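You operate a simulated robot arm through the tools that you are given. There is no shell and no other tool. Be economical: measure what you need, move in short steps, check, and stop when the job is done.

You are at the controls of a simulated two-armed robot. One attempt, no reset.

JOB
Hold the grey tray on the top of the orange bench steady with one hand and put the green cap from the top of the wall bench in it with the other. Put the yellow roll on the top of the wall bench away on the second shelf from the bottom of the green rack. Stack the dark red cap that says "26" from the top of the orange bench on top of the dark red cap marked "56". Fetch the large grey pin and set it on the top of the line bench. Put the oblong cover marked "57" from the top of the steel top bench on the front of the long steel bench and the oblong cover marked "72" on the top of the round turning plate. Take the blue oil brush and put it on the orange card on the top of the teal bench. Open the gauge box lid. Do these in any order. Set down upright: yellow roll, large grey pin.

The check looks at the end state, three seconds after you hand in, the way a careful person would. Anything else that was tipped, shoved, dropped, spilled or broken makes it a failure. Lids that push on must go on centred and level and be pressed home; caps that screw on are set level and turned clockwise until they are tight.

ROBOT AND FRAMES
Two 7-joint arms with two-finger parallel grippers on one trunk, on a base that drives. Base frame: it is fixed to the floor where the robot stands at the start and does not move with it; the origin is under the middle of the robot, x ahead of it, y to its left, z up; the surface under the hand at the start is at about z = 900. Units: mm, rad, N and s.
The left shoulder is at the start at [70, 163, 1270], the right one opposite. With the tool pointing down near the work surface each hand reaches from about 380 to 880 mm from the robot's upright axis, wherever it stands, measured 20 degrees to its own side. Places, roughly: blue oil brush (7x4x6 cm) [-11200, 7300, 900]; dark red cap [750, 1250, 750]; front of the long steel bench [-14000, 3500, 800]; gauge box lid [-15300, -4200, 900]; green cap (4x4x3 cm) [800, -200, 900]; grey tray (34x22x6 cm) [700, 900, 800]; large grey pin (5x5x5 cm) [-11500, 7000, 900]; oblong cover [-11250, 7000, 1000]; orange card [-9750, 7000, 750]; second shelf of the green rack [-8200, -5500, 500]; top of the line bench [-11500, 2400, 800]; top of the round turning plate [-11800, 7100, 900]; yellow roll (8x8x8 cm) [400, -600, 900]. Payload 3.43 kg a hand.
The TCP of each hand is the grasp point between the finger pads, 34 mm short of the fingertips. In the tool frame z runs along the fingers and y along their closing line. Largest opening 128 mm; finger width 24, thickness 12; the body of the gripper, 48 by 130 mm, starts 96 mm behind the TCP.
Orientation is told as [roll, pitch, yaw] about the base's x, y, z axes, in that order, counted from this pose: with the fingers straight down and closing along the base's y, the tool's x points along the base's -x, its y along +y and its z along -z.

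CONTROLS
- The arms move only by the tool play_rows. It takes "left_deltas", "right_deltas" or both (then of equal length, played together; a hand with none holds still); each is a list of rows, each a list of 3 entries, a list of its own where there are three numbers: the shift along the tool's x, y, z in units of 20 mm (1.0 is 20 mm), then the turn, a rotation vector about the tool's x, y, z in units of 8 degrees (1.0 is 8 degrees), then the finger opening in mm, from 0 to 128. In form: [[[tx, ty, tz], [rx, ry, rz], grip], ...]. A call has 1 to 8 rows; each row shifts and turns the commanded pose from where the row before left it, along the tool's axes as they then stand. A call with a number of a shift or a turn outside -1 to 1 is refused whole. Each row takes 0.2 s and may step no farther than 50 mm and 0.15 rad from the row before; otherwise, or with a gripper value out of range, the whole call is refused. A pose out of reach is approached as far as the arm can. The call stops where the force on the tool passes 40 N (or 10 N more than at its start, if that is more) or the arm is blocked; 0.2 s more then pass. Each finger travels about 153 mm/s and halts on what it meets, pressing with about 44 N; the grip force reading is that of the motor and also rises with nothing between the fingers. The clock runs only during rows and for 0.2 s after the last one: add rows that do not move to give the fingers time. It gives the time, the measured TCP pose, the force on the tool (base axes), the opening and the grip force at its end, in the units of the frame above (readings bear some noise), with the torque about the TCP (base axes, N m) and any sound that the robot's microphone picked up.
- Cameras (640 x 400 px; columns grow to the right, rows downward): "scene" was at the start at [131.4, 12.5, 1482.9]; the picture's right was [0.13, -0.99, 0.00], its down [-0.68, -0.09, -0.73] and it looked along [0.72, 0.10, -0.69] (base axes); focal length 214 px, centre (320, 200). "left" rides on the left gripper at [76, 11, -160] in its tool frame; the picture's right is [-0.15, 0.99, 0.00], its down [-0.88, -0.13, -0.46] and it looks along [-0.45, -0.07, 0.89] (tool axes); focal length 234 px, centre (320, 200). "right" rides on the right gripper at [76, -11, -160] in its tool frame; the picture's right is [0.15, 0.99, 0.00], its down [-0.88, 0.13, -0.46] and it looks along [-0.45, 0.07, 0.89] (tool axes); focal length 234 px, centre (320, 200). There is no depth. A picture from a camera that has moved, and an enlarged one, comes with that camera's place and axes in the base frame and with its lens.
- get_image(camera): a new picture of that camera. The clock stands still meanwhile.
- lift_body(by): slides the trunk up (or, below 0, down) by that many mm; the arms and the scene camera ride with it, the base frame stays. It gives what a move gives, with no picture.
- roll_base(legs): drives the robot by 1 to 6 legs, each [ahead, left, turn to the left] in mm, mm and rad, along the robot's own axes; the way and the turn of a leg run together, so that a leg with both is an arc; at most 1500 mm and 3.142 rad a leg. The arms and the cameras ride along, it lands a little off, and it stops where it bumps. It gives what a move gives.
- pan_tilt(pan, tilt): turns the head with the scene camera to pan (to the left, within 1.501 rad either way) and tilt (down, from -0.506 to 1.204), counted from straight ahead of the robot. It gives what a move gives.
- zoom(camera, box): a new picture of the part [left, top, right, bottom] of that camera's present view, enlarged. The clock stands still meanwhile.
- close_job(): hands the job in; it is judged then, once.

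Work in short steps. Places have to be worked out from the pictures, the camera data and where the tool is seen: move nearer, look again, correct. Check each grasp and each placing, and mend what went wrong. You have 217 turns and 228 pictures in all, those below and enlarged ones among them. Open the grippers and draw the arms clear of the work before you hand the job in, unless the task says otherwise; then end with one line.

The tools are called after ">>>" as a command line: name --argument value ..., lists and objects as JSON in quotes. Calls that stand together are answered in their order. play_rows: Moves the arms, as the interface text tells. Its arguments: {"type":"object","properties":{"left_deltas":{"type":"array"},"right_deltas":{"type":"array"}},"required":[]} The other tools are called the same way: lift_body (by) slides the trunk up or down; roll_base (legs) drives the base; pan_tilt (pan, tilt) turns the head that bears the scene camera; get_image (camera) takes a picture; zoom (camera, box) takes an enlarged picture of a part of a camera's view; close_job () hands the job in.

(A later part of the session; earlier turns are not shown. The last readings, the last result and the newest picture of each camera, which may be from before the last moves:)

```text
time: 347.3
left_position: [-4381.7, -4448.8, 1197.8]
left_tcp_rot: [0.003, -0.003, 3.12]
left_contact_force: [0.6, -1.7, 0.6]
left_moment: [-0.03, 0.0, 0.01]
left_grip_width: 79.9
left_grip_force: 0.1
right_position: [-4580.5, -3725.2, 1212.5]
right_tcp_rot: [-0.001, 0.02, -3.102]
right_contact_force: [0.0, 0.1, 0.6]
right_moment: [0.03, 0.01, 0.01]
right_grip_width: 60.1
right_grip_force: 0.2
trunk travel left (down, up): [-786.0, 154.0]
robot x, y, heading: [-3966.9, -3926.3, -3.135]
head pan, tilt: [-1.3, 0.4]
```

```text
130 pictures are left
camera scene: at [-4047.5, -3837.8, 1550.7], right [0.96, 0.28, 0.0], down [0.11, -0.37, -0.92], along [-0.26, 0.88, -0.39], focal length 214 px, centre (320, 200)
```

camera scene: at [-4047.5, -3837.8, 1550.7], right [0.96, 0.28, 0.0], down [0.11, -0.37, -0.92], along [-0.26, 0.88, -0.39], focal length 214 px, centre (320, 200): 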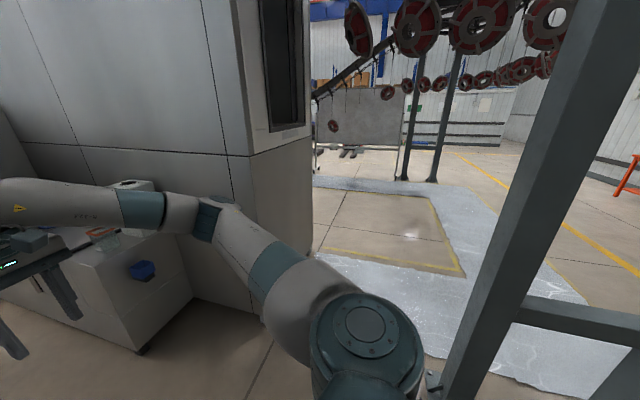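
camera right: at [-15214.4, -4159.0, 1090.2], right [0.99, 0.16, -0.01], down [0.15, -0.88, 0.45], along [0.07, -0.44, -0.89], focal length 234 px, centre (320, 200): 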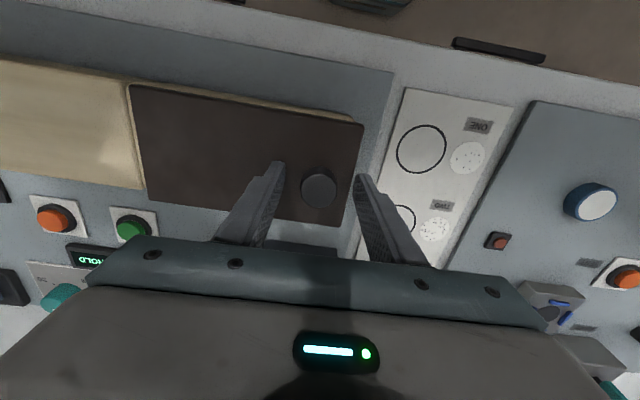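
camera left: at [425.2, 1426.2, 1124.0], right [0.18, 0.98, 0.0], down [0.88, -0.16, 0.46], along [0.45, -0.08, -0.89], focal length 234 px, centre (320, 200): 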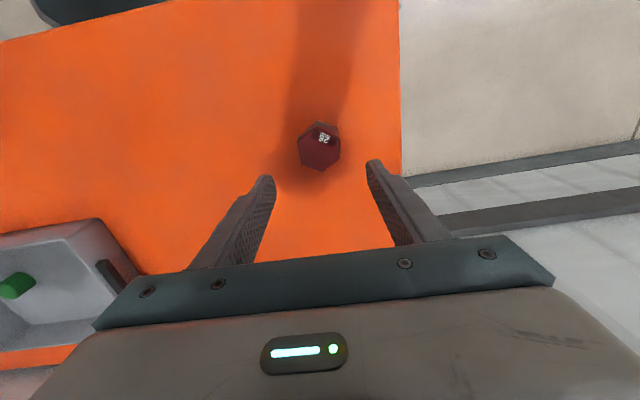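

Retract the right hand 100 mm and go north through the gap to y≈−1000.

>>> play_rows --right_deltas '[[[1, 0, 0], [0, 0, 0], 60], [[1, 0, 0], [0, 0, 0], 60], [[1, 0, 0], [0, 0, 0], 60], [[1, 0, 0], [0, 0, 0], 60], [[1, 0, 0], [0, 0, 0], 60], [[1, 0, 0], [0, 0, 0], 60]]'

>>> roll_base --legs '[[30, 0, -0.006], [0, -1450, 0], [0, -1450, 0]]'

>>> pan_tilt --pan 0 --tilt 0.15

>>> get_image --camera "scene"

>>> pan_tilt --pan -0.8 --tilt 0.15

>>> get_image --camera "scene"

```text
time: 348.7
left_position: [-4382.5, -4447.3, 1197.2]
left_tcp_rot: [0.002, -0.003, 3.119]
left_contact_force: [0.0, 0.7, 0.1]
left_moment: [-0.02, 0.02, 0.02]
left_grip_width: 79.9
left_grip_force: 0.0
right_position: [-4458.8, -3718.9, 1215.7]
right_tcp_rot: [-0.002, 0.021, -3.104]
right_contact_force: [-0.4, -0.3, 0.0]
right_moment: [0.02, 0.04, -0.01]
right_grip_width: 59.9
right_grip_force: 0.1
trunk travel left (down, up): [-786.0, 154.0]
robot x, y, heading: [-3972.0, -3928.9, -3.127]
head pan, tilt: [-1.3, 0.4]
```

```text
time: 363.3
left_position: [-4380.5, -1505.8, 1197.5]
left_tcp_rot: [0.002, -0.004, 3.06]
left_contact_force: [-0.1, -1.0, 0.7]
left_moment: [0.03, -0.02, -0.06]
left_grip_width: 79.9
left_grip_force: 0.0
right_position: [-4412.6, -773.4, 1215.5]
right_tcp_rot: [-0.001, 0.02, 3.118]
right_contact_force: [0.2, -0.4, -0.5]
right_moment: [0.02, 0.01, -0.02]
right_grip_width: 59.9
right_grip_force: 0.0
trunk travel left (down, up): [-786.0, 154.0]
robot x, y, heading: [-3939.9, -1009.2, 3.094]
head pan, tilt: [-1.3, 0.4]
```

```text
time: 364.7
left_position: [-4380.6, -1505.2, 1197.2]
left_tcp_rot: [0.002, -0.003, 3.057]
left_contact_force: [-1.3, -0.1, -0.2]
left_moment: [-0.02, 0.03, 0.02]
left_grip_width: 79.9
left_grip_force: 0.0
right_position: [-4412.7, -773.0, 1216.5]
right_tcp_rot: [-0.001, 0.022, 3.118]
right_contact_force: [0.9, -0.2, -0.3]
right_moment: [-0.04, 0.01, 0.01]
right_grip_width: 59.8
right_grip_force: 0.0
trunk travel left (down, up): [-786.0, 154.0]
robot x, y, heading: [-3939.3, -1009.4, 3.092]
head pan, tilt: [0.0, 0.15]
```

```text
129 pictures are left
camera scene: at [-4082.2, -1002.2, 1573.9], right [0.05, 1.0, 0.0], down [0.15, -0.01, -0.99], along [-0.99, 0.05, -0.15], focal length 214 px, centre (320, 200)
```

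scene: 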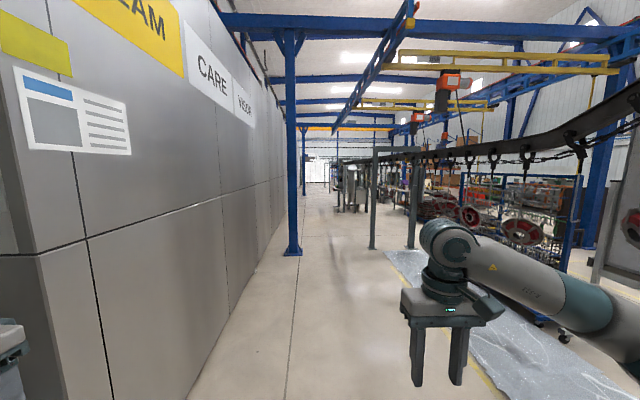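

```text
time: 365.9
left_position: [-4381.2, -1504.7, 1198.0]
left_tcp_rot: [0.002, -0.004, 3.056]
left_contact_force: [0.5, -0.5, 0.3]
left_moment: [0.01, 0.02, 0.04]
left_grip_width: 80.1
left_grip_force: 0.1
right_position: [-4414.1, -772.4, 1215.7]
right_tcp_rot: [-0.002, 0.02, 3.118]
right_contact_force: [0.1, 0.2, -0.1]
right_moment: [0.01, -0.03, -0.03]
right_grip_width: 59.7
right_grip_force: 0.1
trunk travel left (down, up): [-786.0, 154.0]
robot x, y, heading: [-3944.4, -1009.5, 3.094]
head pan, tilt: [-0.799, 0.15]
```

```text
128 pictures are left
camera scene: at [-4051.0, -937.3, 1573.9], right [0.75, 0.66, 0.0], down [0.1, -0.11, -0.99], along [-0.65, 0.74, -0.15], focal length 214 px, centre (320, 200)
```

scene: 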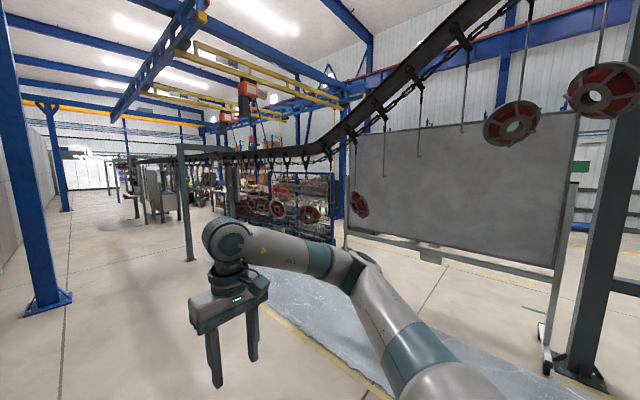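

Clear aisle west between washer (y<−1840) with a blue post at (−8040,−1335) and conveyor posts at y≈286+. Drive along y≈−500 to x≈−9500.

>>> roll_base --legs '[[0, -500, 0.047], [1400, 0, 0], [1400, 0, 0], [1400, 0, 0], [1400, 0, 0]]'

>>> pan_tilt --pan -0.5 --tilt 0.15

>>> get_image --camera "scene"

>>> pan_tilt --pan -1.4 --tilt 0.2

>>> get_image --camera "scene"

```text
time: 395.2
left_position: [-9960.6, -989.6, 1197.9]
left_tcp_rot: [0.001, -0.005, 3.098]
left_contact_force: [0.6, -1.0, 0.2]
left_moment: [0.01, 0.01, -0.01]
left_grip_width: 80.0
left_grip_force: 0.1
right_position: [-10022.3, -259.8, 1215.9]
right_tcp_rot: [-0.002, 0.021, -3.125]
right_contact_force: [0.4, -0.6, 0.1]
right_moment: [-0.02, -0.01, 0.02]
right_grip_width: 60.1
right_grip_force: 0.2
trunk travel left (down, up): [-786.0, 154.0]
robot x, y, heading: [-9536.6, -477.8, 3.135]
head pan, tilt: [-0.799, 0.15]
```

```text
time: 396.0
left_position: [-9962.6, -989.7, 1197.3]
left_tcp_rot: [0.002, -0.003, 3.097]
left_contact_force: [-0.2, -0.8, -0.2]
left_moment: [-0.02, -0.04, 0.02]
left_grip_width: 79.9
left_grip_force: 0.0
right_position: [-10022.9, -259.7, 1214.9]
right_tcp_rot: [-0.003, 0.021, -3.124]
right_contact_force: [-0.4, 0.4, -1.0]
right_moment: [-0.02, -0.01, 0.02]
right_grip_width: 60.1
right_grip_force: 0.0
trunk travel left (down, up): [-786.0, 154.0]
robot x, y, heading: [-9539.0, -477.0, 3.136]
head pan, tilt: [-0.499, 0.15]
```

```text
127 pictures are left
camera scene: at [-9671.1, -430.9, 1573.9], right [0.49, 0.87, 0.0], down [0.13, -0.07, -0.99], along [-0.86, 0.48, -0.15], focal length 214 px, centre (320, 200)
```

scene: 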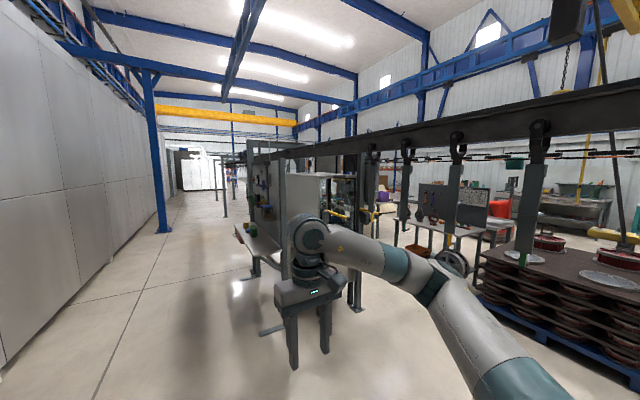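

```text
time: 397.2
left_position: [-9961.7, -989.3, 1195.9]
left_tcp_rot: [0.003, -0.003, 3.098]
left_contact_force: [-1.5, 0.6, 0.5]
left_moment: [0.0, 0.03, -0.02]
left_grip_width: 79.9
left_grip_force: 0.1
right_position: [-10023.1, -259.7, 1215.2]
right_tcp_rot: [-0.001, 0.02, -3.125]
right_contact_force: [0.1, -0.7, 0.3]
right_moment: [-0.01, -0.03, 0.01]
right_grip_width: 60.2
right_grip_force: 0.1
trunk travel left (down, up): [-786.0, 154.0]
robot x, y, heading: [-9537.9, -478.7, 3.139]
head pan, tilt: [-1.4, 0.201]
```

```text
126 pictures are left
camera scene: at [-9605.1, -384.2, 1569.2], right [0.99, 0.16, 0.0], down [0.03, -0.2, -0.98], along [-0.16, 0.97, -0.2], focal length 214 px, centre (320, 200)
```

scene: 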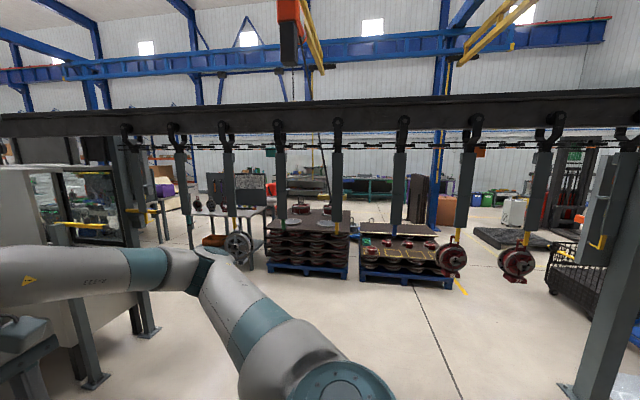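

The overhead conveyor (hangers down to z≈1150, discs to ≈910 at x>−9150) lies at y≈700. Lower the trunk 700 and cross at x≈−10000.

>>> lift_body --by -400

>>> lift_body --by -300

>>> pan_tilt --pan -1.3 --tilt 0.0

>>> roll_base --legs '[[460, 0, 0]]'

>>> get_image --camera "scene"

```text
time: 401.0
left_position: [-9959.9, -988.7, 797.7]
left_tcp_rot: [0.002, -0.003, 3.096]
left_contact_force: [1.0, 0.4, -0.3]
left_moment: [0.0, 0.0, 0.0]
left_grip_width: 80.5
left_grip_force: 0.1
right_position: [-10022.7, -260.4, 815.5]
right_tcp_rot: [-0.001, 0.02, -3.124]
right_contact_force: [0.1, 0.8, 1.0]
right_moment: [-0.01, -0.04, 0.0]
right_grip_width: 60.1
right_grip_force: 0.0
trunk travel left (down, up): [-386.0, 554.0]
robot x, y, heading: [-9539.7, -478.3, 3.136]
head pan, tilt: [-1.4, 0.201]
```

```text
time: 404.0
left_position: [-9962.1, -988.4, 496.7]
left_tcp_rot: [0.002, -0.003, 3.098]
left_contact_force: [-1.4, -0.4, -0.3]
left_moment: [0.02, -0.03, -0.04]
left_grip_width: 80.0
left_grip_force: 0.1
right_position: [-10021.6, -259.0, 515.5]
right_tcp_rot: [0.0, 0.02, -3.124]
right_contact_force: [0.8, 0.2, 0.4]
right_moment: [0.0, 0.0, 0.01]
right_grip_width: 59.8
right_grip_force: 0.0
trunk travel left (down, up): [-86.0, 854.0]
robot x, y, heading: [-9537.6, -474.8, 3.129]
head pan, tilt: [-1.4, 0.201]
```

```text
time: 404.7
left_position: [-9960.7, -989.4, 498.1]
left_tcp_rot: [0.002, -0.003, 3.098]
left_contact_force: [0.1, -0.2, -0.3]
left_moment: [-0.02, 0.02, -0.03]
left_grip_width: 79.9
left_grip_force: 0.1
right_position: [-10023.0, -258.9, 515.3]
right_tcp_rot: [-0.002, 0.02, -3.125]
right_contact_force: [-0.6, -0.2, 0.0]
right_moment: [0.01, 0.03, 0.02]
right_grip_width: 59.9
right_grip_force: 0.0
trunk travel left (down, up): [-86.0, 854.0]
robot x, y, heading: [-9544.6, -478.2, 3.136]
head pan, tilt: [-1.3, 0.0]
```

```text
time: 407.5
left_position: [-10417.3, -991.2, 497.1]
left_tcp_rot: [0.002, -0.003, 3.109]
left_contact_force: [-0.3, 0.4, -0.3]
left_moment: [0.02, 0.03, 0.01]
left_grip_width: 79.8
left_grip_force: 0.1
right_position: [-10485.9, -262.2, 515.3]
right_tcp_rot: [-0.003, 0.02, -3.114]
right_contact_force: [0.5, 0.8, -0.5]
right_moment: [0.04, 0.0, 0.02]
right_grip_width: 60.1
right_grip_force: 0.2
trunk travel left (down, up): [-86.0, 854.0]
robot x, y, heading: [-10000.8, -473.3, -3.137]
head pan, tilt: [-1.3, 0.0]
```

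```text
125 pictures are left
camera scene: at [-10074.8, -388.2, 887.6], right [0.96, 0.27, 0.0], down [0.0, 0.0, -1.0], along [-0.27, 0.96, 0.0], focal length 214 px, centre (320, 200)
```

scene: 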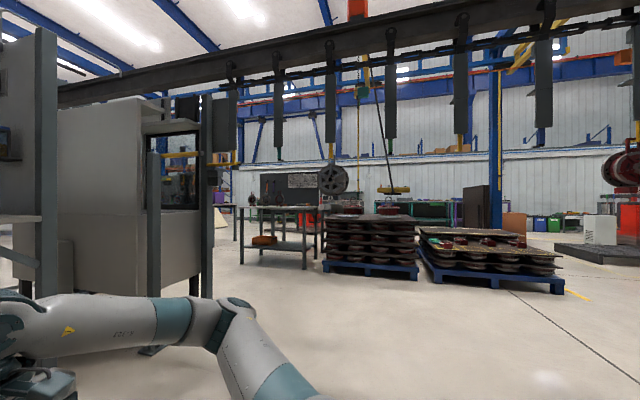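

A wheel hangs from the conveyor at (−10333,800) with bottom ≈900. Shift the crossing east to x≈−9720, lower 80 more, and cross to y≈1200.

>>> lift_body --by -80

>>> roll_base --legs '[[-280, 0, 0], [0, -850, 0], [0, -850, 0]]'

>>> pan_tilt --pan -1.3 --tilt 0.1

>>> get_image --camera "scene"

```text
time: 408.7
left_position: [-10416.4, -991.7, 416.8]
left_tcp_rot: [0.0, -0.003, 3.108]
left_contact_force: [-0.8, -0.1, -1.2]
left_moment: [-0.02, 0.02, -0.02]
left_grip_width: 80.0
left_grip_force: 0.2
right_position: [-10484.8, -262.8, 435.6]
right_tcp_rot: [-0.001, 0.02, -3.113]
right_contact_force: [0.2, 0.4, -0.3]
right_moment: [-0.01, -0.01, -0.02]
right_grip_width: 59.8
right_grip_force: 0.1
trunk travel left (down, up): [-6.0, 934.0]
robot x, y, heading: [-10001.2, -478.7, -3.144]
head pan, tilt: [-1.3, 0.0]
```

```text
time: 418.9
left_position: [-10132.2, 714.0, 418.2]
left_tcp_rot: [0.002, -0.003, 3.103]
left_contact_force: [-0.1, -0.2, -0.1]
left_moment: [-0.01, 0.02, -0.02]
left_grip_width: 79.8
left_grip_force: 0.1
right_position: [-10196.1, 1443.6, 435.7]
right_tcp_rot: [-0.002, 0.021, -3.12]
right_contact_force: [0.3, -0.3, 0.6]
right_moment: [-0.04, 0.03, 0.01]
right_grip_width: 59.9
right_grip_force: 0.1
trunk travel left (down, up): [-6.0, 934.0]
robot x, y, heading: [-9711.6, 1228.3, 3.138]
head pan, tilt: [-1.3, 0.0]
```

```text
time: 419.5
left_position: [-10132.4, 714.7, 418.6]
left_tcp_rot: [0.003, -0.002, 3.103]
left_contact_force: [0.8, -0.1, -0.2]
left_moment: [0.0, 0.02, 0.01]
left_grip_width: 80.0
left_grip_force: 0.0
right_position: [-10196.3, 1442.1, 436.1]
right_tcp_rot: [-0.001, 0.024, -3.119]
right_contact_force: [0.0, 0.0, 0.4]
right_moment: [-0.01, 0.02, 0.02]
right_grip_width: 60.0
right_grip_force: 0.0
trunk travel left (down, up): [-6.0, 934.0]
robot x, y, heading: [-9712.5, 1229.4, 3.134]
head pan, tilt: [-1.3, 0.099]
```

```text
124 pictures are left
camera scene: at [-9787.3, 1317.9, 798.6], right [0.96, 0.26, 0.0], down [0.03, -0.1, -1.0], along [-0.26, 0.96, -0.1], focal length 214 px, centre (320, 200)
```

scene: 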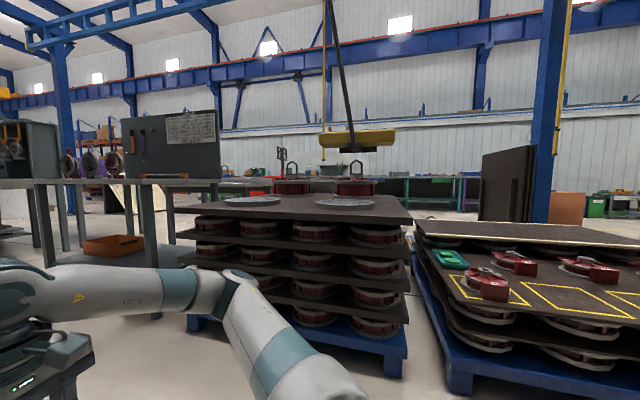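

Crossed. Turn to face north, then raise the trunk and look around for the path to the benches at y≈7000.

>>> roll_base --legs '[[0, 0, -1.565]]'

>>> lift_body --by 400

>>> lift_body --by 380

>>> pan_tilt --pan 0.6 --tilt 0.2

>>> get_image --camera "scene"

>>> pan_tilt --pan -0.5 --tilt 0.2

>>> get_image --camera "scene"

```text
time: 423.7
left_position: [-10231.1, 1639.6, 416.7]
left_tcp_rot: [0.0, -0.003, 1.545]
left_contact_force: [0.1, -0.1, -0.3]
left_moment: [-0.03, 0.02, 0.01]
left_grip_width: 79.9
left_grip_force: 0.1
right_position: [-9503.7, 1715.5, 434.9]
right_tcp_rot: [-0.002, 0.022, 1.605]
right_contact_force: [-0.2, 0.6, 0.1]
right_moment: [0.0, -0.04, 0.01]
right_grip_width: 60.0
right_grip_force: 0.0
trunk travel left (down, up): [-6.0, 934.0]
robot x, y, heading: [-9714.2, 1227.3, 1.582]
head pan, tilt: [-1.3, 0.099]
```

```text
time: 427.5
left_position: [-10232.3, 1640.6, 818.0]
left_tcp_rot: [0.001, -0.004, 1.545]
left_contact_force: [-0.2, 0.3, 0.4]
left_moment: [0.01, 0.03, 0.01]
left_grip_width: 79.9
left_grip_force: 0.1
right_position: [-9503.0, 1715.7, 835.8]
right_tcp_rot: [-0.004, 0.022, 1.606]
right_contact_force: [-0.9, -0.4, 0.3]
right_moment: [0.02, 0.0, 0.0]
right_grip_width: 60.0
right_grip_force: 0.1
trunk travel left (down, up): [-406.0, 534.0]
robot x, y, heading: [-9713.6, 1228.9, 1.582]
head pan, tilt: [-1.3, 0.099]
```

```text
time: 431.2
left_position: [-10231.2, 1639.4, 1196.6]
left_tcp_rot: [0.001, -0.004, 1.546]
left_contact_force: [-0.8, -0.4, 0.2]
left_moment: [0.0, 0.03, 0.02]
left_grip_width: 80.0
left_grip_force: 0.0
right_position: [-9503.4, 1715.0, 1215.0]
right_tcp_rot: [-0.003, 0.022, 1.608]
right_contact_force: [-0.3, 0.1, -0.4]
right_moment: [-0.01, 0.04, 0.01]
right_grip_width: 59.8
right_grip_force: 0.1
trunk travel left (down, up): [-786.0, 154.0]
robot x, y, heading: [-9709.0, 1226.4, 1.582]
head pan, tilt: [-1.3, 0.099]
```

```text
time: 433.1
left_position: [-10232.4, 1640.8, 1197.4]
left_tcp_rot: [0.003, -0.004, 1.546]
left_contact_force: [-0.7, -0.3, -0.9]
left_moment: [-0.05, 0.0, 0.0]
left_grip_width: 80.1
left_grip_force: 0.0
right_position: [-9502.7, 1715.5, 1216.0]
right_tcp_rot: [-0.001, 0.021, 1.606]
right_contact_force: [-0.2, 1.4, 0.4]
right_moment: [-0.03, 0.01, 0.01]
right_grip_width: 59.9
right_grip_force: 0.2
trunk travel left (down, up): [-786.0, 154.0]
robot x, y, heading: [-9712.8, 1225.7, 1.583]
head pan, tilt: [0.6, 0.201]
```

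```text
123 pictures are left
camera scene: at [-9766.9, 1355.6, 1569.2], right [0.82, 0.57, 0.0], down [0.11, -0.16, -0.98], along [-0.56, 0.8, -0.2], focal length 214 px, centre (320, 200)
```

scene: 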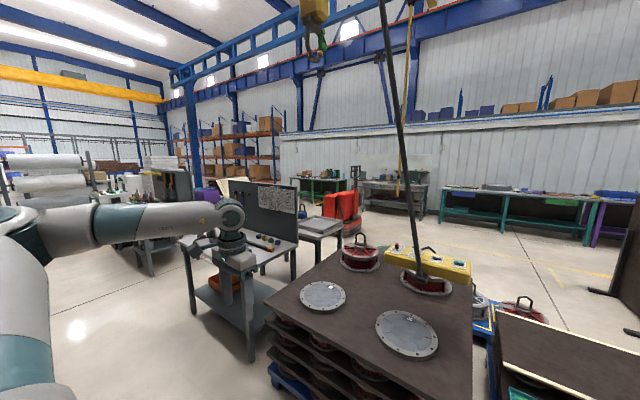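

```text
time: 434.4
left_position: [-10231.3, 1639.4, 1197.0]
left_tcp_rot: [0.002, -0.002, 1.547]
left_contact_force: [0.3, 0.2, 1.4]
left_moment: [-0.02, -0.01, 0.01]
left_grip_width: 79.9
left_grip_force: 0.1
right_position: [-9503.0, 1714.8, 1215.3]
right_tcp_rot: [-0.002, 0.021, 1.605]
right_contact_force: [-0.7, 0.0, 1.2]
right_moment: [-0.02, 0.02, 0.02]
right_grip_width: 59.8
right_grip_force: 0.0
trunk travel left (down, up): [-786.0, 154.0]
robot x, y, heading: [-9708.9, 1227.7, 1.581]
head pan, tilt: [-0.499, 0.201]
```

```text
122 pictures are left
camera scene: at [-9669.9, 1361.4, 1569.2], right [0.88, -0.47, 0.0], down [-0.09, -0.18, -0.98], along [0.46, 0.87, -0.2], focal length 214 px, centre (320, 200)
```

scene: 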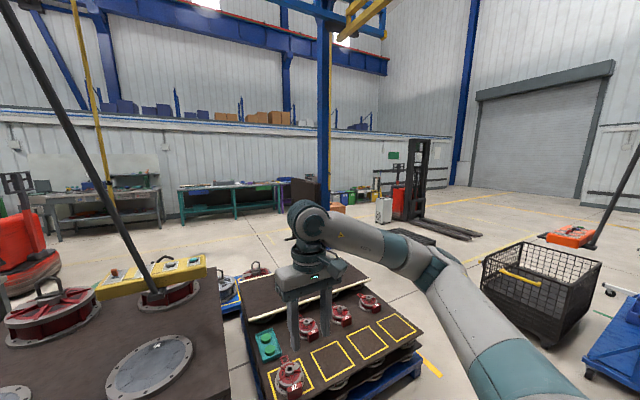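

Path: go east of pallet 2 (right end x≈−8510) before the wire bin (x≈−7260), at x≈−7900, then north. Drive east first and look north.

>>> roll_base --legs '[[0, -910, -0.011], [0, -910, 0]]'

>>> pan_tilt --pan 0.3 --tilt 0.3

>>> get_image --camera "scene"

```text
time: 441.7
left_position: [-8815.6, 1677.7, 1209.2]
left_tcp_rot: [0.028, 0.001, 1.47]
left_contact_force: [-0.9, 0.4, -0.1]
left_moment: [-0.09, -0.11, -0.02]
left_grip_width: 79.8
left_grip_force: 0.0
right_position: [-8081.6, 1701.9, 1207.6]
right_tcp_rot: [0.022, 0.021, 1.531]
right_contact_force: [-0.6, 0.5, 0.3]
right_moment: [-0.02, -0.04, 0.01]
right_grip_width: 60.0
right_grip_force: 0.1
trunk travel left (down, up): [-786.0, 154.0]
robot x, y, heading: [-8358.2, 1229.5, 1.505]
head pan, tilt: [-0.499, 0.201]
stopped in leg 2: the robot was blocked; the commanded pose is now the measured one
```

```text
time: 442.8
left_position: [-8821.4, 1680.5, 1205.7]
left_tcp_rot: [0.019, 0.0, 1.469]
left_contact_force: [0.3, 0.1, -0.5]
left_moment: [0.0, 0.04, 0.02]
left_grip_width: 79.8
left_grip_force: 0.1
right_position: [-8088.2, 1701.6, 1211.5]
right_tcp_rot: [0.016, 0.021, 1.53]
right_contact_force: [0.8, -0.2, 0.5]
right_moment: [-0.04, 0.0, 0.02]
right_grip_width: 60.1
right_grip_force: 0.1
trunk travel left (down, up): [-786.0, 154.0]
robot x, y, heading: [-8360.9, 1229.0, 1.508]
head pan, tilt: [0.3, 0.3]
```

```text
121 pictures are left
camera scene: at [-8378.1, 1375.0, 1559.8], right [0.97, 0.23, 0.0], down [0.07, -0.29, -0.95], along [-0.22, 0.93, -0.3], focal length 214 px, centre (320, 200)
```

scene: 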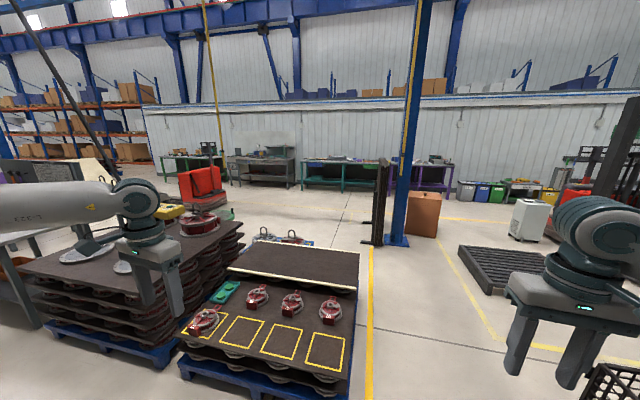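

I'm touching a conveyor post at (−8210,1086). New plan: north to y≈1600, east to x≈−7960, north to y≈3620 past pallet 2, look again. Raise the trunk for clearance.

>>> lift_body --by 150

>>> roll_base --legs '[[0, 80, 0.063], [370, 0, 0], [0, -480, 0], [1000, 0, 0], [1000, 0, 0]]'

>>> pan_tilt --pan 0.5 --tilt 0.5

>>> get_image --camera "scene"

```text
time: 444.5
left_position: [-8819.0, 1682.2, 1355.6]
left_tcp_rot: [0.018, 0.0, 1.464]
left_contact_force: [-0.6, -0.1, -1.1]
left_moment: [0.05, 0.01, 0.02]
left_grip_width: 79.9
left_grip_force: 0.0
right_position: [-8086.9, 1700.9, 1360.5]
right_tcp_rot: [0.015, 0.018, 1.527]
right_contact_force: [-0.5, -0.3, 0.0]
right_moment: [-0.04, -0.03, -0.02]
right_grip_width: 60.1
right_grip_force: 0.1
trunk travel left (down, up): [-936.0, 4.0]
robot x, y, heading: [-8356.2, 1232.7, 1.5]
head pan, tilt: [0.3, 0.3]
```

```text
time: 459.4
left_position: [-8535.8, 3984.7, 1356.7]
left_tcp_rot: [0.022, -0.005, 1.574]
left_contact_force: [0.4, -0.4, 0.2]
left_moment: [0.0, -0.01, 0.0]
left_grip_width: 80.1
left_grip_force: 0.0
right_position: [-7810.0, 4081.9, 1360.2]
right_tcp_rot: [0.016, 0.017, 1.635]
right_contact_force: [0.5, -0.6, 0.1]
right_moment: [0.02, 0.03, 0.0]
right_grip_width: 59.9
right_grip_force: 0.0
trunk travel left (down, up): [-936.0, 4.0]
robot x, y, heading: [-8027.1, 3589.8, 1.61]
head pan, tilt: [0.3, 0.3]
```

```text
time: 460.2
left_position: [-8535.7, 3985.2, 1357.0]
left_tcp_rot: [0.021, -0.003, 1.575]
left_contact_force: [0.8, 0.4, 0.4]
left_moment: [0.0, 0.0, -0.02]
left_grip_width: 79.9
left_grip_force: 0.1
right_position: [-7810.4, 4081.0, 1361.2]
right_tcp_rot: [0.017, 0.019, 1.635]
right_contact_force: [0.0, 0.1, 0.7]
right_moment: [-0.01, 0.0, 0.02]
right_grip_width: 60.4
right_grip_force: 0.0
trunk travel left (down, up): [-936.0, 4.0]
robot x, y, heading: [-8027.7, 3585.3, 1.606]
head pan, tilt: [0.499, 0.499]
```

```text
120 pictures are left
camera scene: at [-8078.1, 3718.1, 1691.5], right [0.86, 0.51, 0.0], down [0.24, -0.41, -0.88], along [-0.45, 0.75, -0.48], focal length 214 px, centre (320, 200)
```

scene: 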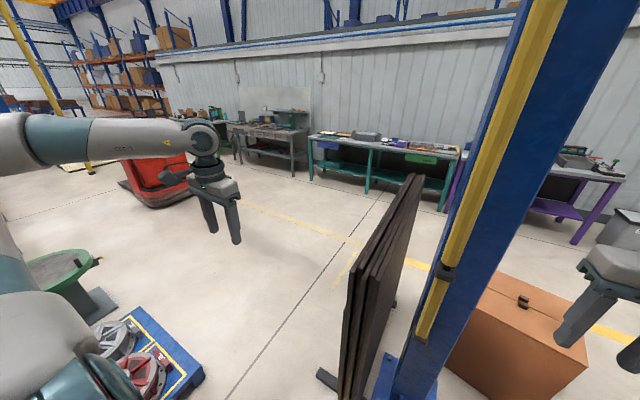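

Clear floor beyond, between pallet 3 (x<−9050,y<3900) and the panel's foot (−8397,4293). Go west to x≈−8720, north to y≈5450.

>>> roll_base --legs '[[0, 690, -0.035], [950, 0, 0], [950, 0, 0]]'

>>> pan_tilt --pan 0.8 --tilt 0.4

>>> get_image --camera "scene"

>>> pan_tilt --pan 0.1 --tilt 0.5

>>> get_image --camera "scene"

```text
time: 473.1
left_position: [-9215.4, 5898.3, 1356.1]
left_tcp_rot: [0.021, -0.003, 1.545]
left_contact_force: [0.0, 0.3, 0.5]
left_moment: [0.02, -0.02, 0.0]
left_grip_width: 80.2
left_grip_force: 0.0
right_position: [-8487.4, 5972.7, 1361.7]
right_tcp_rot: [0.018, 0.018, 1.606]
right_contact_force: [-0.9, 0.4, -0.3]
right_moment: [0.01, 0.05, 0.01]
right_grip_width: 59.9
right_grip_force: 0.0
trunk travel left (down, up): [-936.0, 4.0]
robot x, y, heading: [-8722.9, 5488.3, 1.58]
head pan, tilt: [0.499, 0.499]
```

```text
time: 473.9
left_position: [-9216.1, 5899.1, 1355.5]
left_tcp_rot: [0.022, -0.003, 1.542]
left_contact_force: [-0.5, -0.3, 0.1]
left_moment: [0.01, -0.01, 0.0]
left_grip_width: 79.9
left_grip_force: 0.1
right_position: [-8486.5, 5974.8, 1361.1]
right_tcp_rot: [0.019, 0.02, 1.605]
right_contact_force: [-0.3, -0.5, -0.4]
right_moment: [0.03, -0.04, 0.02]
right_grip_width: 60.1
right_grip_force: 0.0
trunk travel left (down, up): [-936.0, 4.0]
robot x, y, heading: [-8720.3, 5483.5, 1.582]
head pan, tilt: [0.799, 0.4]
```

```text
119 pictures are left
camera scene: at [-8788.7, 5603.5, 1700.6], right [0.69, 0.72, 0.0], down [0.28, -0.27, -0.92], along [-0.67, 0.64, -0.39], focal length 214 px, centre (320, 200)
```

scene: 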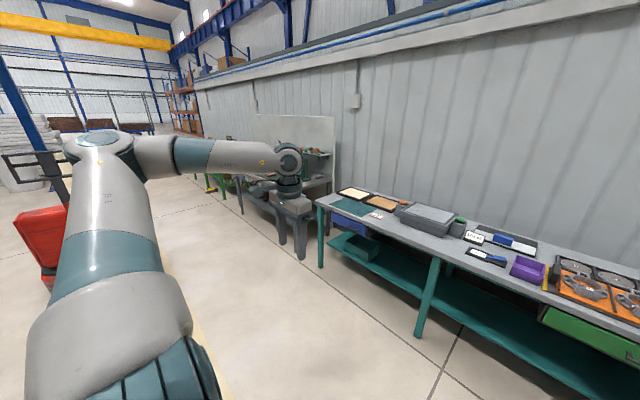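

```text
time: 475.0
left_position: [-9215.5, 5899.1, 1357.4]
left_tcp_rot: [0.021, -0.004, 1.546]
left_contact_force: [0.1, 1.0, 0.6]
left_moment: [0.02, 0.04, -0.03]
left_grip_width: 80.0
left_grip_force: 0.0
right_position: [-8486.8, 5975.1, 1360.7]
right_tcp_rot: [0.017, 0.02, 1.605]
right_contact_force: [-0.6, 1.0, 0.0]
right_moment: [0.01, 0.01, 0.01]
right_grip_width: 59.9
right_grip_force: 0.1
trunk travel left (down, up): [-936.0, 4.0]
robot x, y, heading: [-8720.6, 5493.2, 1.58]
head pan, tilt: [0.099, 0.499]
```

```text
118 pictures are left
camera scene: at [-8731.7, 5629.2, 1691.5], right [0.99, 0.11, 0.0], down [0.05, -0.48, -0.88], along [-0.1, 0.87, -0.48], focal length 214 px, centre (320, 200)
```

scene: 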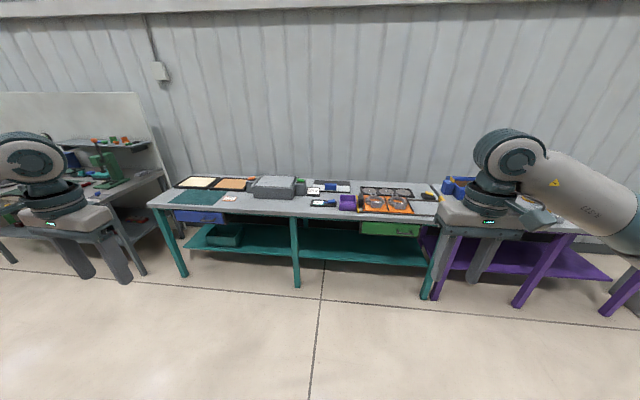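

Teal bench front is at y≈6920; the steel top bench is further left (front-right leg ≈(−10580,6975)). Drive along y≈6000 to x≈−11300.

>>> roll_base --legs '[[500, 0, -0.011], [0, 1290, 0], [0, 1290, 0]]'

>>> pan_tilt --pan 0.0 --tilt 0.6

>>> get_image --camera "scene"

```text
time: 490.1
left_position: [-11799.9, 6397.8, 1356.5]
left_tcp_rot: [0.019, -0.003, 1.535]
left_contact_force: [0.1, 0.0, 0.5]
left_moment: [0.0, 0.01, -0.01]
left_grip_width: 79.6
left_grip_force: 0.0
right_position: [-11072.4, 6466.7, 1360.5]
right_tcp_rot: [0.017, 0.02, 1.597]
right_contact_force: [0.0, -0.2, -0.1]
right_moment: [0.01, -0.02, -0.03]
right_grip_width: 60.0
right_grip_force: 0.0
trunk travel left (down, up): [-936.0, 4.0]
robot x, y, heading: [-11313.3, 5979.6, 1.572]
head pan, tilt: [0.099, 0.499]
```

```text
time: 490.8
left_position: [-11802.0, 6398.4, 1357.6]
left_tcp_rot: [0.023, -0.003, 1.536]
left_contact_force: [0.4, -0.2, 0.3]
left_moment: [0.01, -0.01, -0.02]
left_grip_width: 80.0
left_grip_force: 0.1
right_position: [-11072.3, 6469.0, 1362.0]
right_tcp_rot: [0.017, 0.019, 1.598]
right_contact_force: [0.5, -0.2, -0.4]
right_moment: [-0.03, 0.0, 0.0]
right_grip_width: 60.0
right_grip_force: 0.1
trunk travel left (down, up): [-936.0, 4.0]
robot x, y, heading: [-11311.4, 5985.1, 1.571]
head pan, tilt: [0.0, 0.6]
```

```text
117 pictures are left
camera scene: at [-11310.9, 6122.5, 1682.5], right [1.0, 0.0, 0.0], down [0.0, -0.56, -0.83], along [0.0, 0.83, -0.56], focal length 214 px, centre (320, 200)
```

scene: 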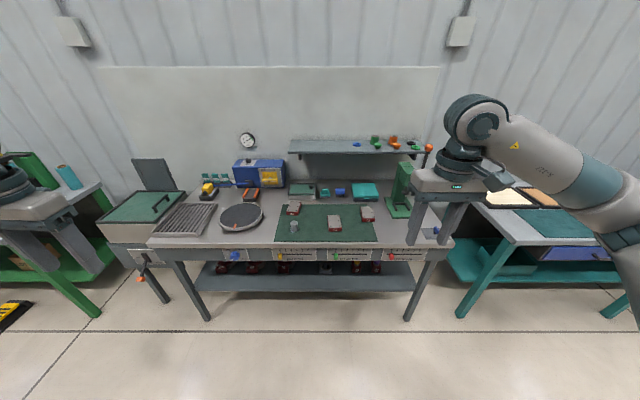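

Now a great view: steel top bench with turning plate, green mat, covers. Zoom.

>>> zoom --camera "scene" --box '[190, 150, 430, 265]'

```text
2.67 times, centred on (310, 208) of scene
camera zoom: at [-11310.9, 6122.5, 1682.5], right [1.0, 0.0, 0.0], down [0.0, -0.56, -0.83], along [0.0, 0.83, -0.56], focal length 572 px, centre (347, 180)
```

zoom: 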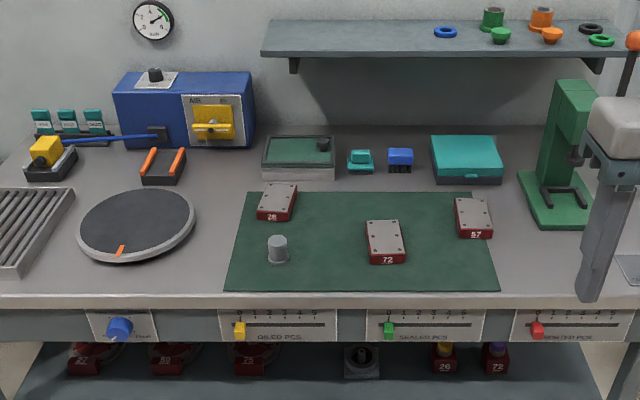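

Objects located: pin ≈(−11449,6995), cover 72 ≈(−11233,7025), cover 57 ≈(−11038,7108), brush ≈(−11178,7343), plate centre ≈(−11759,7081), bench z≈900. Lower trunk 250, zero the small tool tilts, and move in for cover 72 with the right hand.

>>> lift_body --by -250

>>> play_rows --right_deltas '[[[0, 0, 0], [0.12, -0.14, 0.19], 100], [[0, 1, 0], [0, 0, 0], 100], [[0, 1, 0], [0, 0, 0], 110], [[0, 1, 0], [0, 0, 0], 110], [[0, 1, 0], [0, 0, 0], 110], [[0, 1, 0], [0, 0, 0], 110], [[0, 1, 0], [0, 0, 0], 110]]' --left_deltas '[[[0, 0, 0], [0.157, 0.02, -0.25], 80], [[0, 0, 0], [0, 0, 0], 80], [[0, 0, 0], [0, 0, 0], 80], [[0, 0, 0], [0, 0, 0], 80], [[0, 0, 0], [0, 0, 0], 80], [[0, 0, 0], [0, 0, 0], 80], [[0, 0, 0], [0, 0, 0], 80]]'

>>> roll_base --legs '[[410, 32, 0]]'

>>> get_image --camera "right"

```text
time: 493.4
left_position: [-11801.5, 6397.7, 1107.2]
left_tcp_rot: [0.022, -0.005, 1.535]
left_contact_force: [-0.1, 0.8, -1.2]
left_moment: [-0.02, -0.03, 0.05]
left_grip_width: 80.3
left_grip_force: 0.1
right_position: [-11073.2, 6468.0, 1111.3]
right_tcp_rot: [0.017, 0.018, 1.597]
right_contact_force: [0.4, -1.3, -0.1]
right_moment: [0.0, -0.02, 0.02]
right_grip_width: 60.1
right_grip_force: 0.0
trunk travel left (down, up): [-686.0, 254.0]
robot x, y, heading: [-11310.4, 5985.2, 1.572]
head pan, tilt: [0.0, 0.6]
```

```text
time: 495.0
left_position: [-11803.7, 6399.3, 1106.2]
left_tcp_rot: [0.0, 0.0, 1.572]
left_contact_force: [0.0, -0.6, 0.0]
left_moment: [-0.01, -0.03, 0.03]
left_grip_width: 80.0
left_grip_force: 0.2
right_position: [-11192.8, 6467.9, 1111.3]
right_tcp_rot: [0.0, -0.003, 1.57]
right_contact_force: [0.3, 0.5, -0.3]
right_moment: [-0.03, -0.01, 0.0]
right_grip_width: 110.1
right_grip_force: 0.0
trunk travel left (down, up): [-686.0, 254.0]
robot x, y, heading: [-11310.5, 5983.7, 1.571]
head pan, tilt: [0.0, 0.6]
```

```text
time: 497.5
left_position: [-11834.4, 6807.0, 1107.3]
left_tcp_rot: [-0.004, -0.001, 1.571]
left_contact_force: [-0.2, -0.7, -0.4]
left_moment: [-0.01, 0.01, 0.01]
left_grip_width: 79.9
left_grip_force: 0.1
right_position: [-11223.2, 6876.5, 1111.2]
right_tcp_rot: [-0.001, 0.002, 1.57]
right_contact_force: [-0.7, 0.6, -0.2]
right_moment: [0.0, -0.01, -0.03]
right_grip_width: 110.2
right_grip_force: 0.1
trunk travel left (down, up): [-686.0, 254.0]
robot x, y, heading: [-11342.0, 6391.7, 1.574]
head pan, tilt: [0.0, 0.6]
```

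```text
115 pictures are left
camera right: at [-11212.7, 6800.8, 1270.9], right [-0.99, -0.15, 0.0], down [-0.13, 0.88, 0.46], along [-0.07, 0.45, -0.89], focal length 234 px, centre (320, 200)
```

right: 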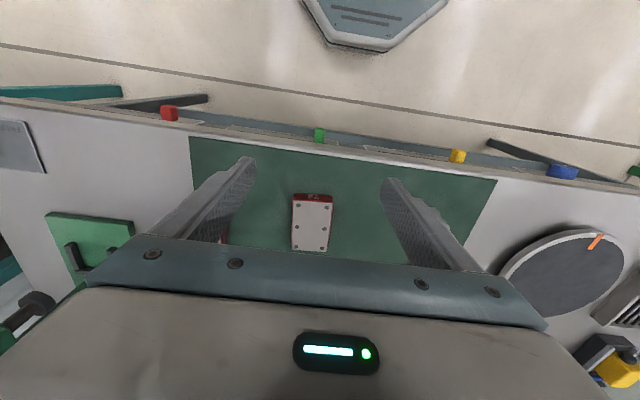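

Cover 72 is at (−11234,7030), aligned with y. Move above it to z≈1000.

>>> play_rows --right_deltas '[[[-0.96, 0.07, 0.7], [0, 0, 0], 110], [[-0.96, 0.07, 0.7], [0, 0, 0], 110], [[-0.96, 0.07, 0.7], [0, 0, 0], 110], [[-0.96, 0.07, 0.7], [0, 0, 0], 110], [[-0.96, 0.07, 0.7], [0, 0, 0], 110], [[-0.96, 0.07, 0.7], [0, 0, 0], 110], [[-0.96, 0.07, 0.7], [0, 0, 0], 110], [[-0.96, 0.07, 0.6], [0, 0, 0], 110]]'

>>> get_image --camera "right"

```text
time: 499.3
left_position: [-11835.3, 6809.5, 1107.5]
left_tcp_rot: [-0.002, 0.0, 1.571]
left_contact_force: [-0.3, -0.6, 0.1]
left_moment: [0.02, 0.02, 0.0]
left_grip_width: 80.0
left_grip_force: 0.1
right_position: [-11236.2, 7032.6, 998.7]
right_tcp_rot: [-0.001, 0.001, 1.57]
right_contact_force: [-1.1, 0.1, 0.0]
right_moment: [-0.01, 0.01, -0.01]
right_grip_width: 110.0
right_grip_force: 0.0
trunk travel left (down, up): [-686.0, 254.0]
robot x, y, heading: [-11345.9, 6391.8, 1.574]
head pan, tilt: [0.0, 0.6]
```

```text
114 pictures are left
camera right: at [-11225.1, 6955.9, 1159.8], right [-0.99, -0.15, 0.0], down [-0.13, 0.88, 0.46], along [-0.07, 0.45, -0.89], focal length 234 px, centre (320, 200)
```

right: 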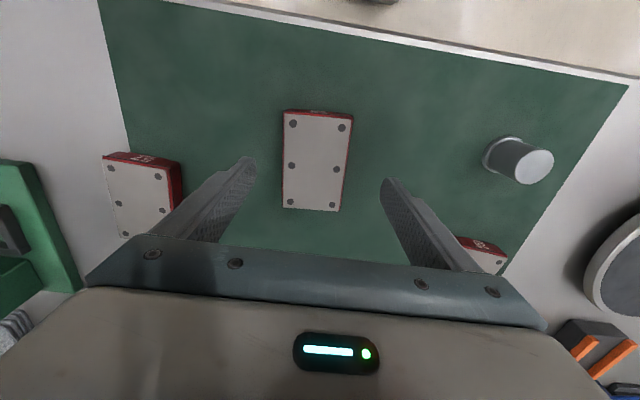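

Yaw +4° to match, descend to z≈941 and close.

>>> play_rows --right_deltas '[[[0, -0.1, 0], [0, 0, -0.5], 110], [[0, 0, 1], [0, 0, 0], 110], [[0, 0, 1], [0, 0, 0], 110], [[0, 0, 0.9], [0, 0, 0], 110], [[0, 0, 0], [0, 0, 0], 90], [[0, 0, 0], [0, 0, 0], 75], [[0, 0, 0], [0, 0, 0], 62], [[0, 0, 0], [0, 0, 0], 60]]'

>>> get_image --camera "right"

```text
time: 501.1
left_position: [-11833.6, 6808.5, 1107.3]
left_tcp_rot: [0.001, -0.001, 1.57]
left_contact_force: [-0.3, 0.4, 1.1]
left_moment: [-0.02, 0.05, -0.01]
left_grip_width: 80.2
left_grip_force: 0.1
right_position: [-11232.5, 7031.8, 942.4]
right_tcp_rot: [-0.001, 0.0, 1.637]
right_contact_force: [3.8, -0.7, 0.4]
right_moment: [0.22, -0.38, -0.28]
right_grip_width: 71.6
right_grip_force: 43.9
trunk travel left (down, up): [-686.0, 254.0]
robot x, y, heading: [-11336.6, 6389.9, 1.573]
head pan, tilt: [0.0, 0.6]
```

```text
113 pictures are left
camera right: at [-11216.0, 6956.7, 1102.0], right [-0.98, -0.21, 0.0], down [-0.19, 0.87, 0.46], along [-0.1, 0.45, -0.89], focal length 234 px, centre (320, 200)
```

right: 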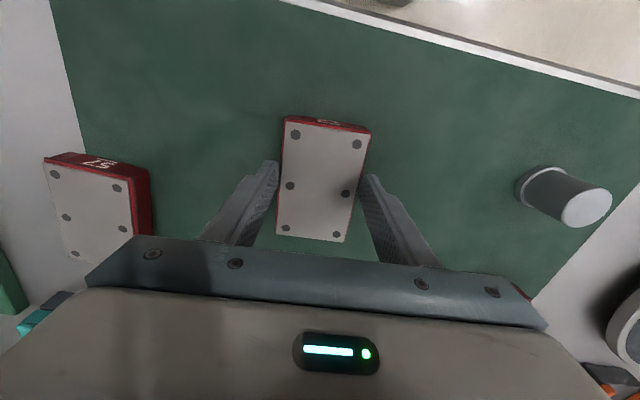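

Gripped (71.6 mm). Lift 120 mm and move the base 526 mm left toward the turning plate.

>>> play_rows --right_deltas '[[[0, 0, -0.5], [0, 0, 0], 60], [[0, 0, -1], [0, 0, 0], 60], [[0, 0, -1], [0, 0, 0], 60], [[0, 0, -1], [0, 0, 0], 60], [[0, 0, -1], [0, 0, 0], 60], [[0, 0, -1], [0, 0, 0], 60]]'

>>> roll_base --legs '[[0, 526, 0]]'

>>> get_image --camera "right"

>>> get_image --camera "scene"

```text
time: 502.5
left_position: [-11834.5, 6808.8, 1106.6]
left_tcp_rot: [-0.002, 0.0, 1.571]
left_contact_force: [0.0, -0.3, 0.0]
left_moment: [0.0, -0.03, 0.03]
left_grip_width: 79.9
left_grip_force: 0.1
right_position: [-11233.0, 7031.7, 1054.7]
right_tcp_rot: [0.0, 0.0, 1.639]
right_contact_force: [-0.6, 0.3, -6.9]
right_moment: [-0.07, 0.02, 0.0]
right_grip_width: 71.6
right_grip_force: 43.6
trunk travel left (down, up): [-686.0, 254.0]
robot x, y, heading: [-11345.6, 6388.0, 1.571]
head pan, tilt: [0.0, 0.6]
```

```text
time: 505.5
left_position: [-12347.4, 6807.1, 1106.1]
left_tcp_rot: [0.0, 0.001, 1.573]
left_contact_force: [-0.6, 0.2, -0.2]
left_moment: [0.02, -0.03, -0.01]
left_grip_width: 80.1
left_grip_force: 0.0
right_position: [-11749.1, 7031.9, 1052.4]
right_tcp_rot: [0.0, 0.0, 1.641]
right_contact_force: [-0.6, -0.5, -6.7]
right_moment: [-0.06, -0.05, 0.02]
right_grip_width: 71.5
right_grip_force: 44.4
trunk travel left (down, up): [-686.0, 254.0]
robot x, y, heading: [-11858.2, 6390.7, 1.57]
head pan, tilt: [0.0, 0.6]
```

```text
112 pictures are left
camera right: at [-11730.8, 6956.3, 1212.5], right [-0.98, -0.22, 0.0], down [-0.19, 0.87, 0.46], along [-0.1, 0.44, -0.89], focal length 234 px, centre (320, 200)
```

right: 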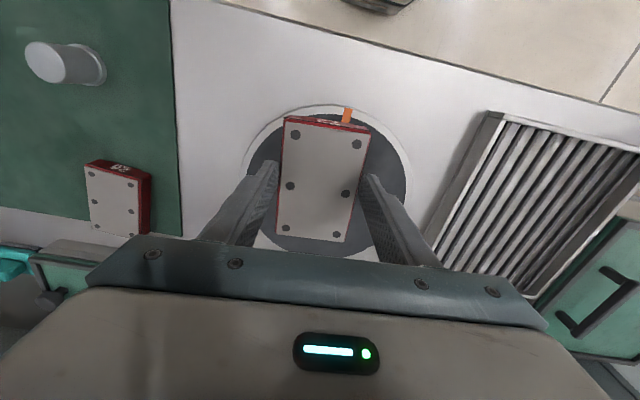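

```text
111 pictures are left
camera scene: at [-11857.0, 6532.5, 1432.3], right [1.0, 0.0, 0.0], down [0.0, -0.57, -0.82], along [0.0, 0.82, -0.57], focal length 214 px, centre (320, 200)
```

scene: 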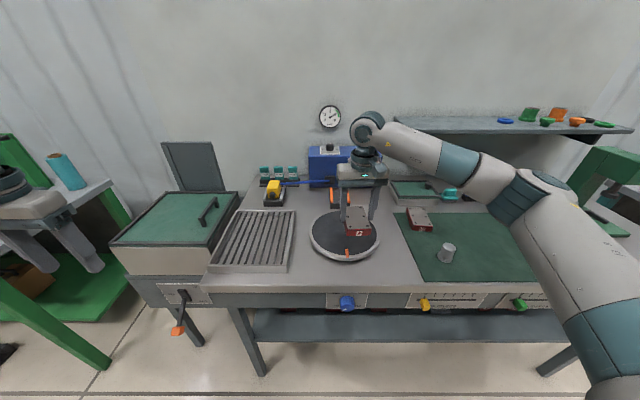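

Plate centre ≈(−11767,7066), radius ≈110. Shift there and descend to TCP z≈978.

>>> play_rows --right_deltas '[[[-0.88, 0.42, 0], [0, 0, 0], 60], [[-0.88, 0.42, 0], [0, 0, 0], 60], [[0, 0, 1], [0, 0, 0], 60], [[0, 0, 1], [0, 0, 0], 60], [[0, 0, 1], [0, 0, 0], 60], [[0, 0, 0.7], [0, 0, 0], 60], [[0, 0, 0], [0, 0, 0], 60]]'

>>> get_image --camera "right"

>>> zoom --camera "scene" --box '[290, 180, 410, 280]'

```text
time: 507.1
left_position: [-12348.9, 6807.9, 1107.4]
left_tcp_rot: [-0.002, -0.001, 1.572]
left_contact_force: [0.1, -0.1, 0.5]
left_moment: [0.03, 0.0, -0.02]
left_grip_width: 80.0
left_grip_force: 0.0
right_position: [-11767.1, 7066.0, 978.7]
right_tcp_rot: [0.0, -0.001, 1.641]
right_contact_force: [0.2, -0.4, -6.2]
right_moment: [-0.05, 0.02, -0.03]
right_grip_width: 71.8
right_grip_force: 43.9
trunk travel left (down, up): [-686.0, 254.0]
robot x, y, heading: [-11854.6, 6393.0, 1.572]
head pan, tilt: [0.0, 0.6]
```

```text
110 pictures are left
camera right: at [-11750.2, 6989.6, 1138.1], right [-0.98, -0.22, 0.0], down [-0.19, 0.87, 0.46], along [-0.1, 0.44, -0.89], focal length 234 px, centre (320, 200)
```

right: 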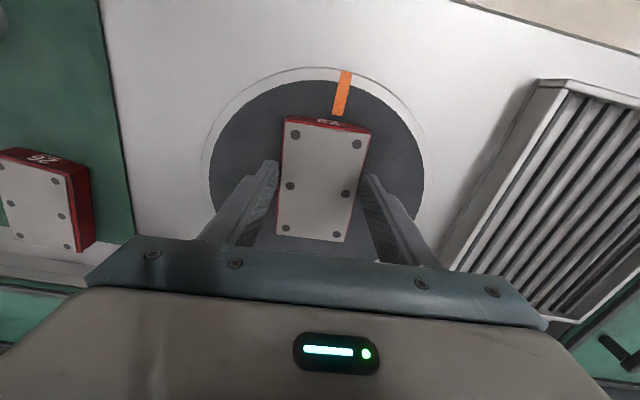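

```text
4.00 times, centred on (350, 230) of scene
camera zoom: at [-11857.6, 6532.4, 1432.3], right [1.0, 0.0, 0.0], down [0.0, -0.57, -0.82], along [0.0, 0.82, -0.57], focal length 858 px, centre (200, 80)
```

zoom: 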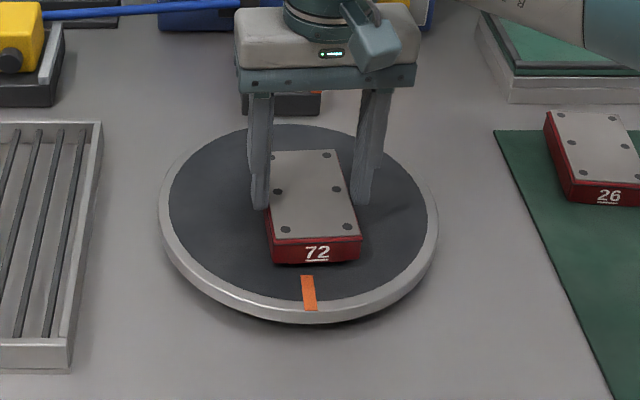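

Centred. Lower in small steps until contact.

>>> play_rows --right_deltas '[[[0, 0, 0.3], [0, 0, 0], 60], [[0, 0, 0.1], [0, 0, 0], 60], [[0, 0, 0], [0, 0, 0], 60]]'

>>> play_rows --right_deltas '[[[0, 0, 0.15], [0, 0, 0], 60], [[0, 0, 0], [0, 0, 0], 60]]'

>>> play_rows --right_deltas '[[[0, 0, 0.15], [0, 0, 0], 60], [[0, 0, 0], [0, 0, 0], 60]]'

```text
time: 507.9
left_position: [-12348.8, 6807.7, 1107.7]
left_tcp_rot: [-0.003, 0.0, 1.574]
left_contact_force: [-0.6, -0.3, -0.9]
left_moment: [-0.01, 0.02, 0.01]
left_grip_width: 79.9
left_grip_force: 0.1
right_position: [-11767.1, 7065.8, 971.0]
right_tcp_rot: [0.001, 0.001, 1.642]
right_contact_force: [-0.6, -0.9, -6.2]
right_moment: [-0.08, -0.01, 0.0]
right_grip_width: 71.7
right_grip_force: 44.6
trunk travel left (down, up): [-686.0, 254.0]
robot x, y, heading: [-11857.1, 6391.5, 1.576]
head pan, tilt: [0.0, 0.6]
```

```text
time: 508.5
left_position: [-12349.4, 6807.3, 1108.1]
left_tcp_rot: [-0.001, 0.0, 1.572]
left_contact_force: [-0.2, 0.2, 0.6]
left_moment: [0.0, -0.01, 0.04]
left_grip_width: 79.7
left_grip_force: 0.0
right_position: [-11766.3, 7066.3, 968.5]
right_tcp_rot: [0.002, 0.0, 1.642]
right_contact_force: [-0.1, 0.2, -1.8]
right_moment: [0.03, -0.15, 0.01]
right_grip_width: 71.8
right_grip_force: 43.9
trunk travel left (down, up): [-686.0, 254.0]
robot x, y, heading: [-11851.0, 6390.2, 1.573]
head pan, tilt: [0.0, 0.6]
```

```text
time: 509.1
left_position: [-12349.1, 6806.5, 1107.4]
left_tcp_rot: [-0.003, -0.002, 1.574]
left_contact_force: [0.2, -0.1, -0.4]
left_moment: [-0.01, 0.01, 0.01]
left_grip_width: 80.0
left_grip_force: 0.0
right_position: [-11767.1, 7065.6, 968.6]
right_tcp_rot: [0.002, -0.004, 1.64]
right_contact_force: [-0.2, 1.5, 19.0]
right_moment: [-1.04, -0.34, -0.04]
right_grip_width: 71.6
right_grip_force: 43.4
trunk travel left (down, up): [-686.0, 254.0]
robot x, y, heading: [-11856.7, 6390.8, 1.571]
head pan, tilt: [0.0, 0.6]
```

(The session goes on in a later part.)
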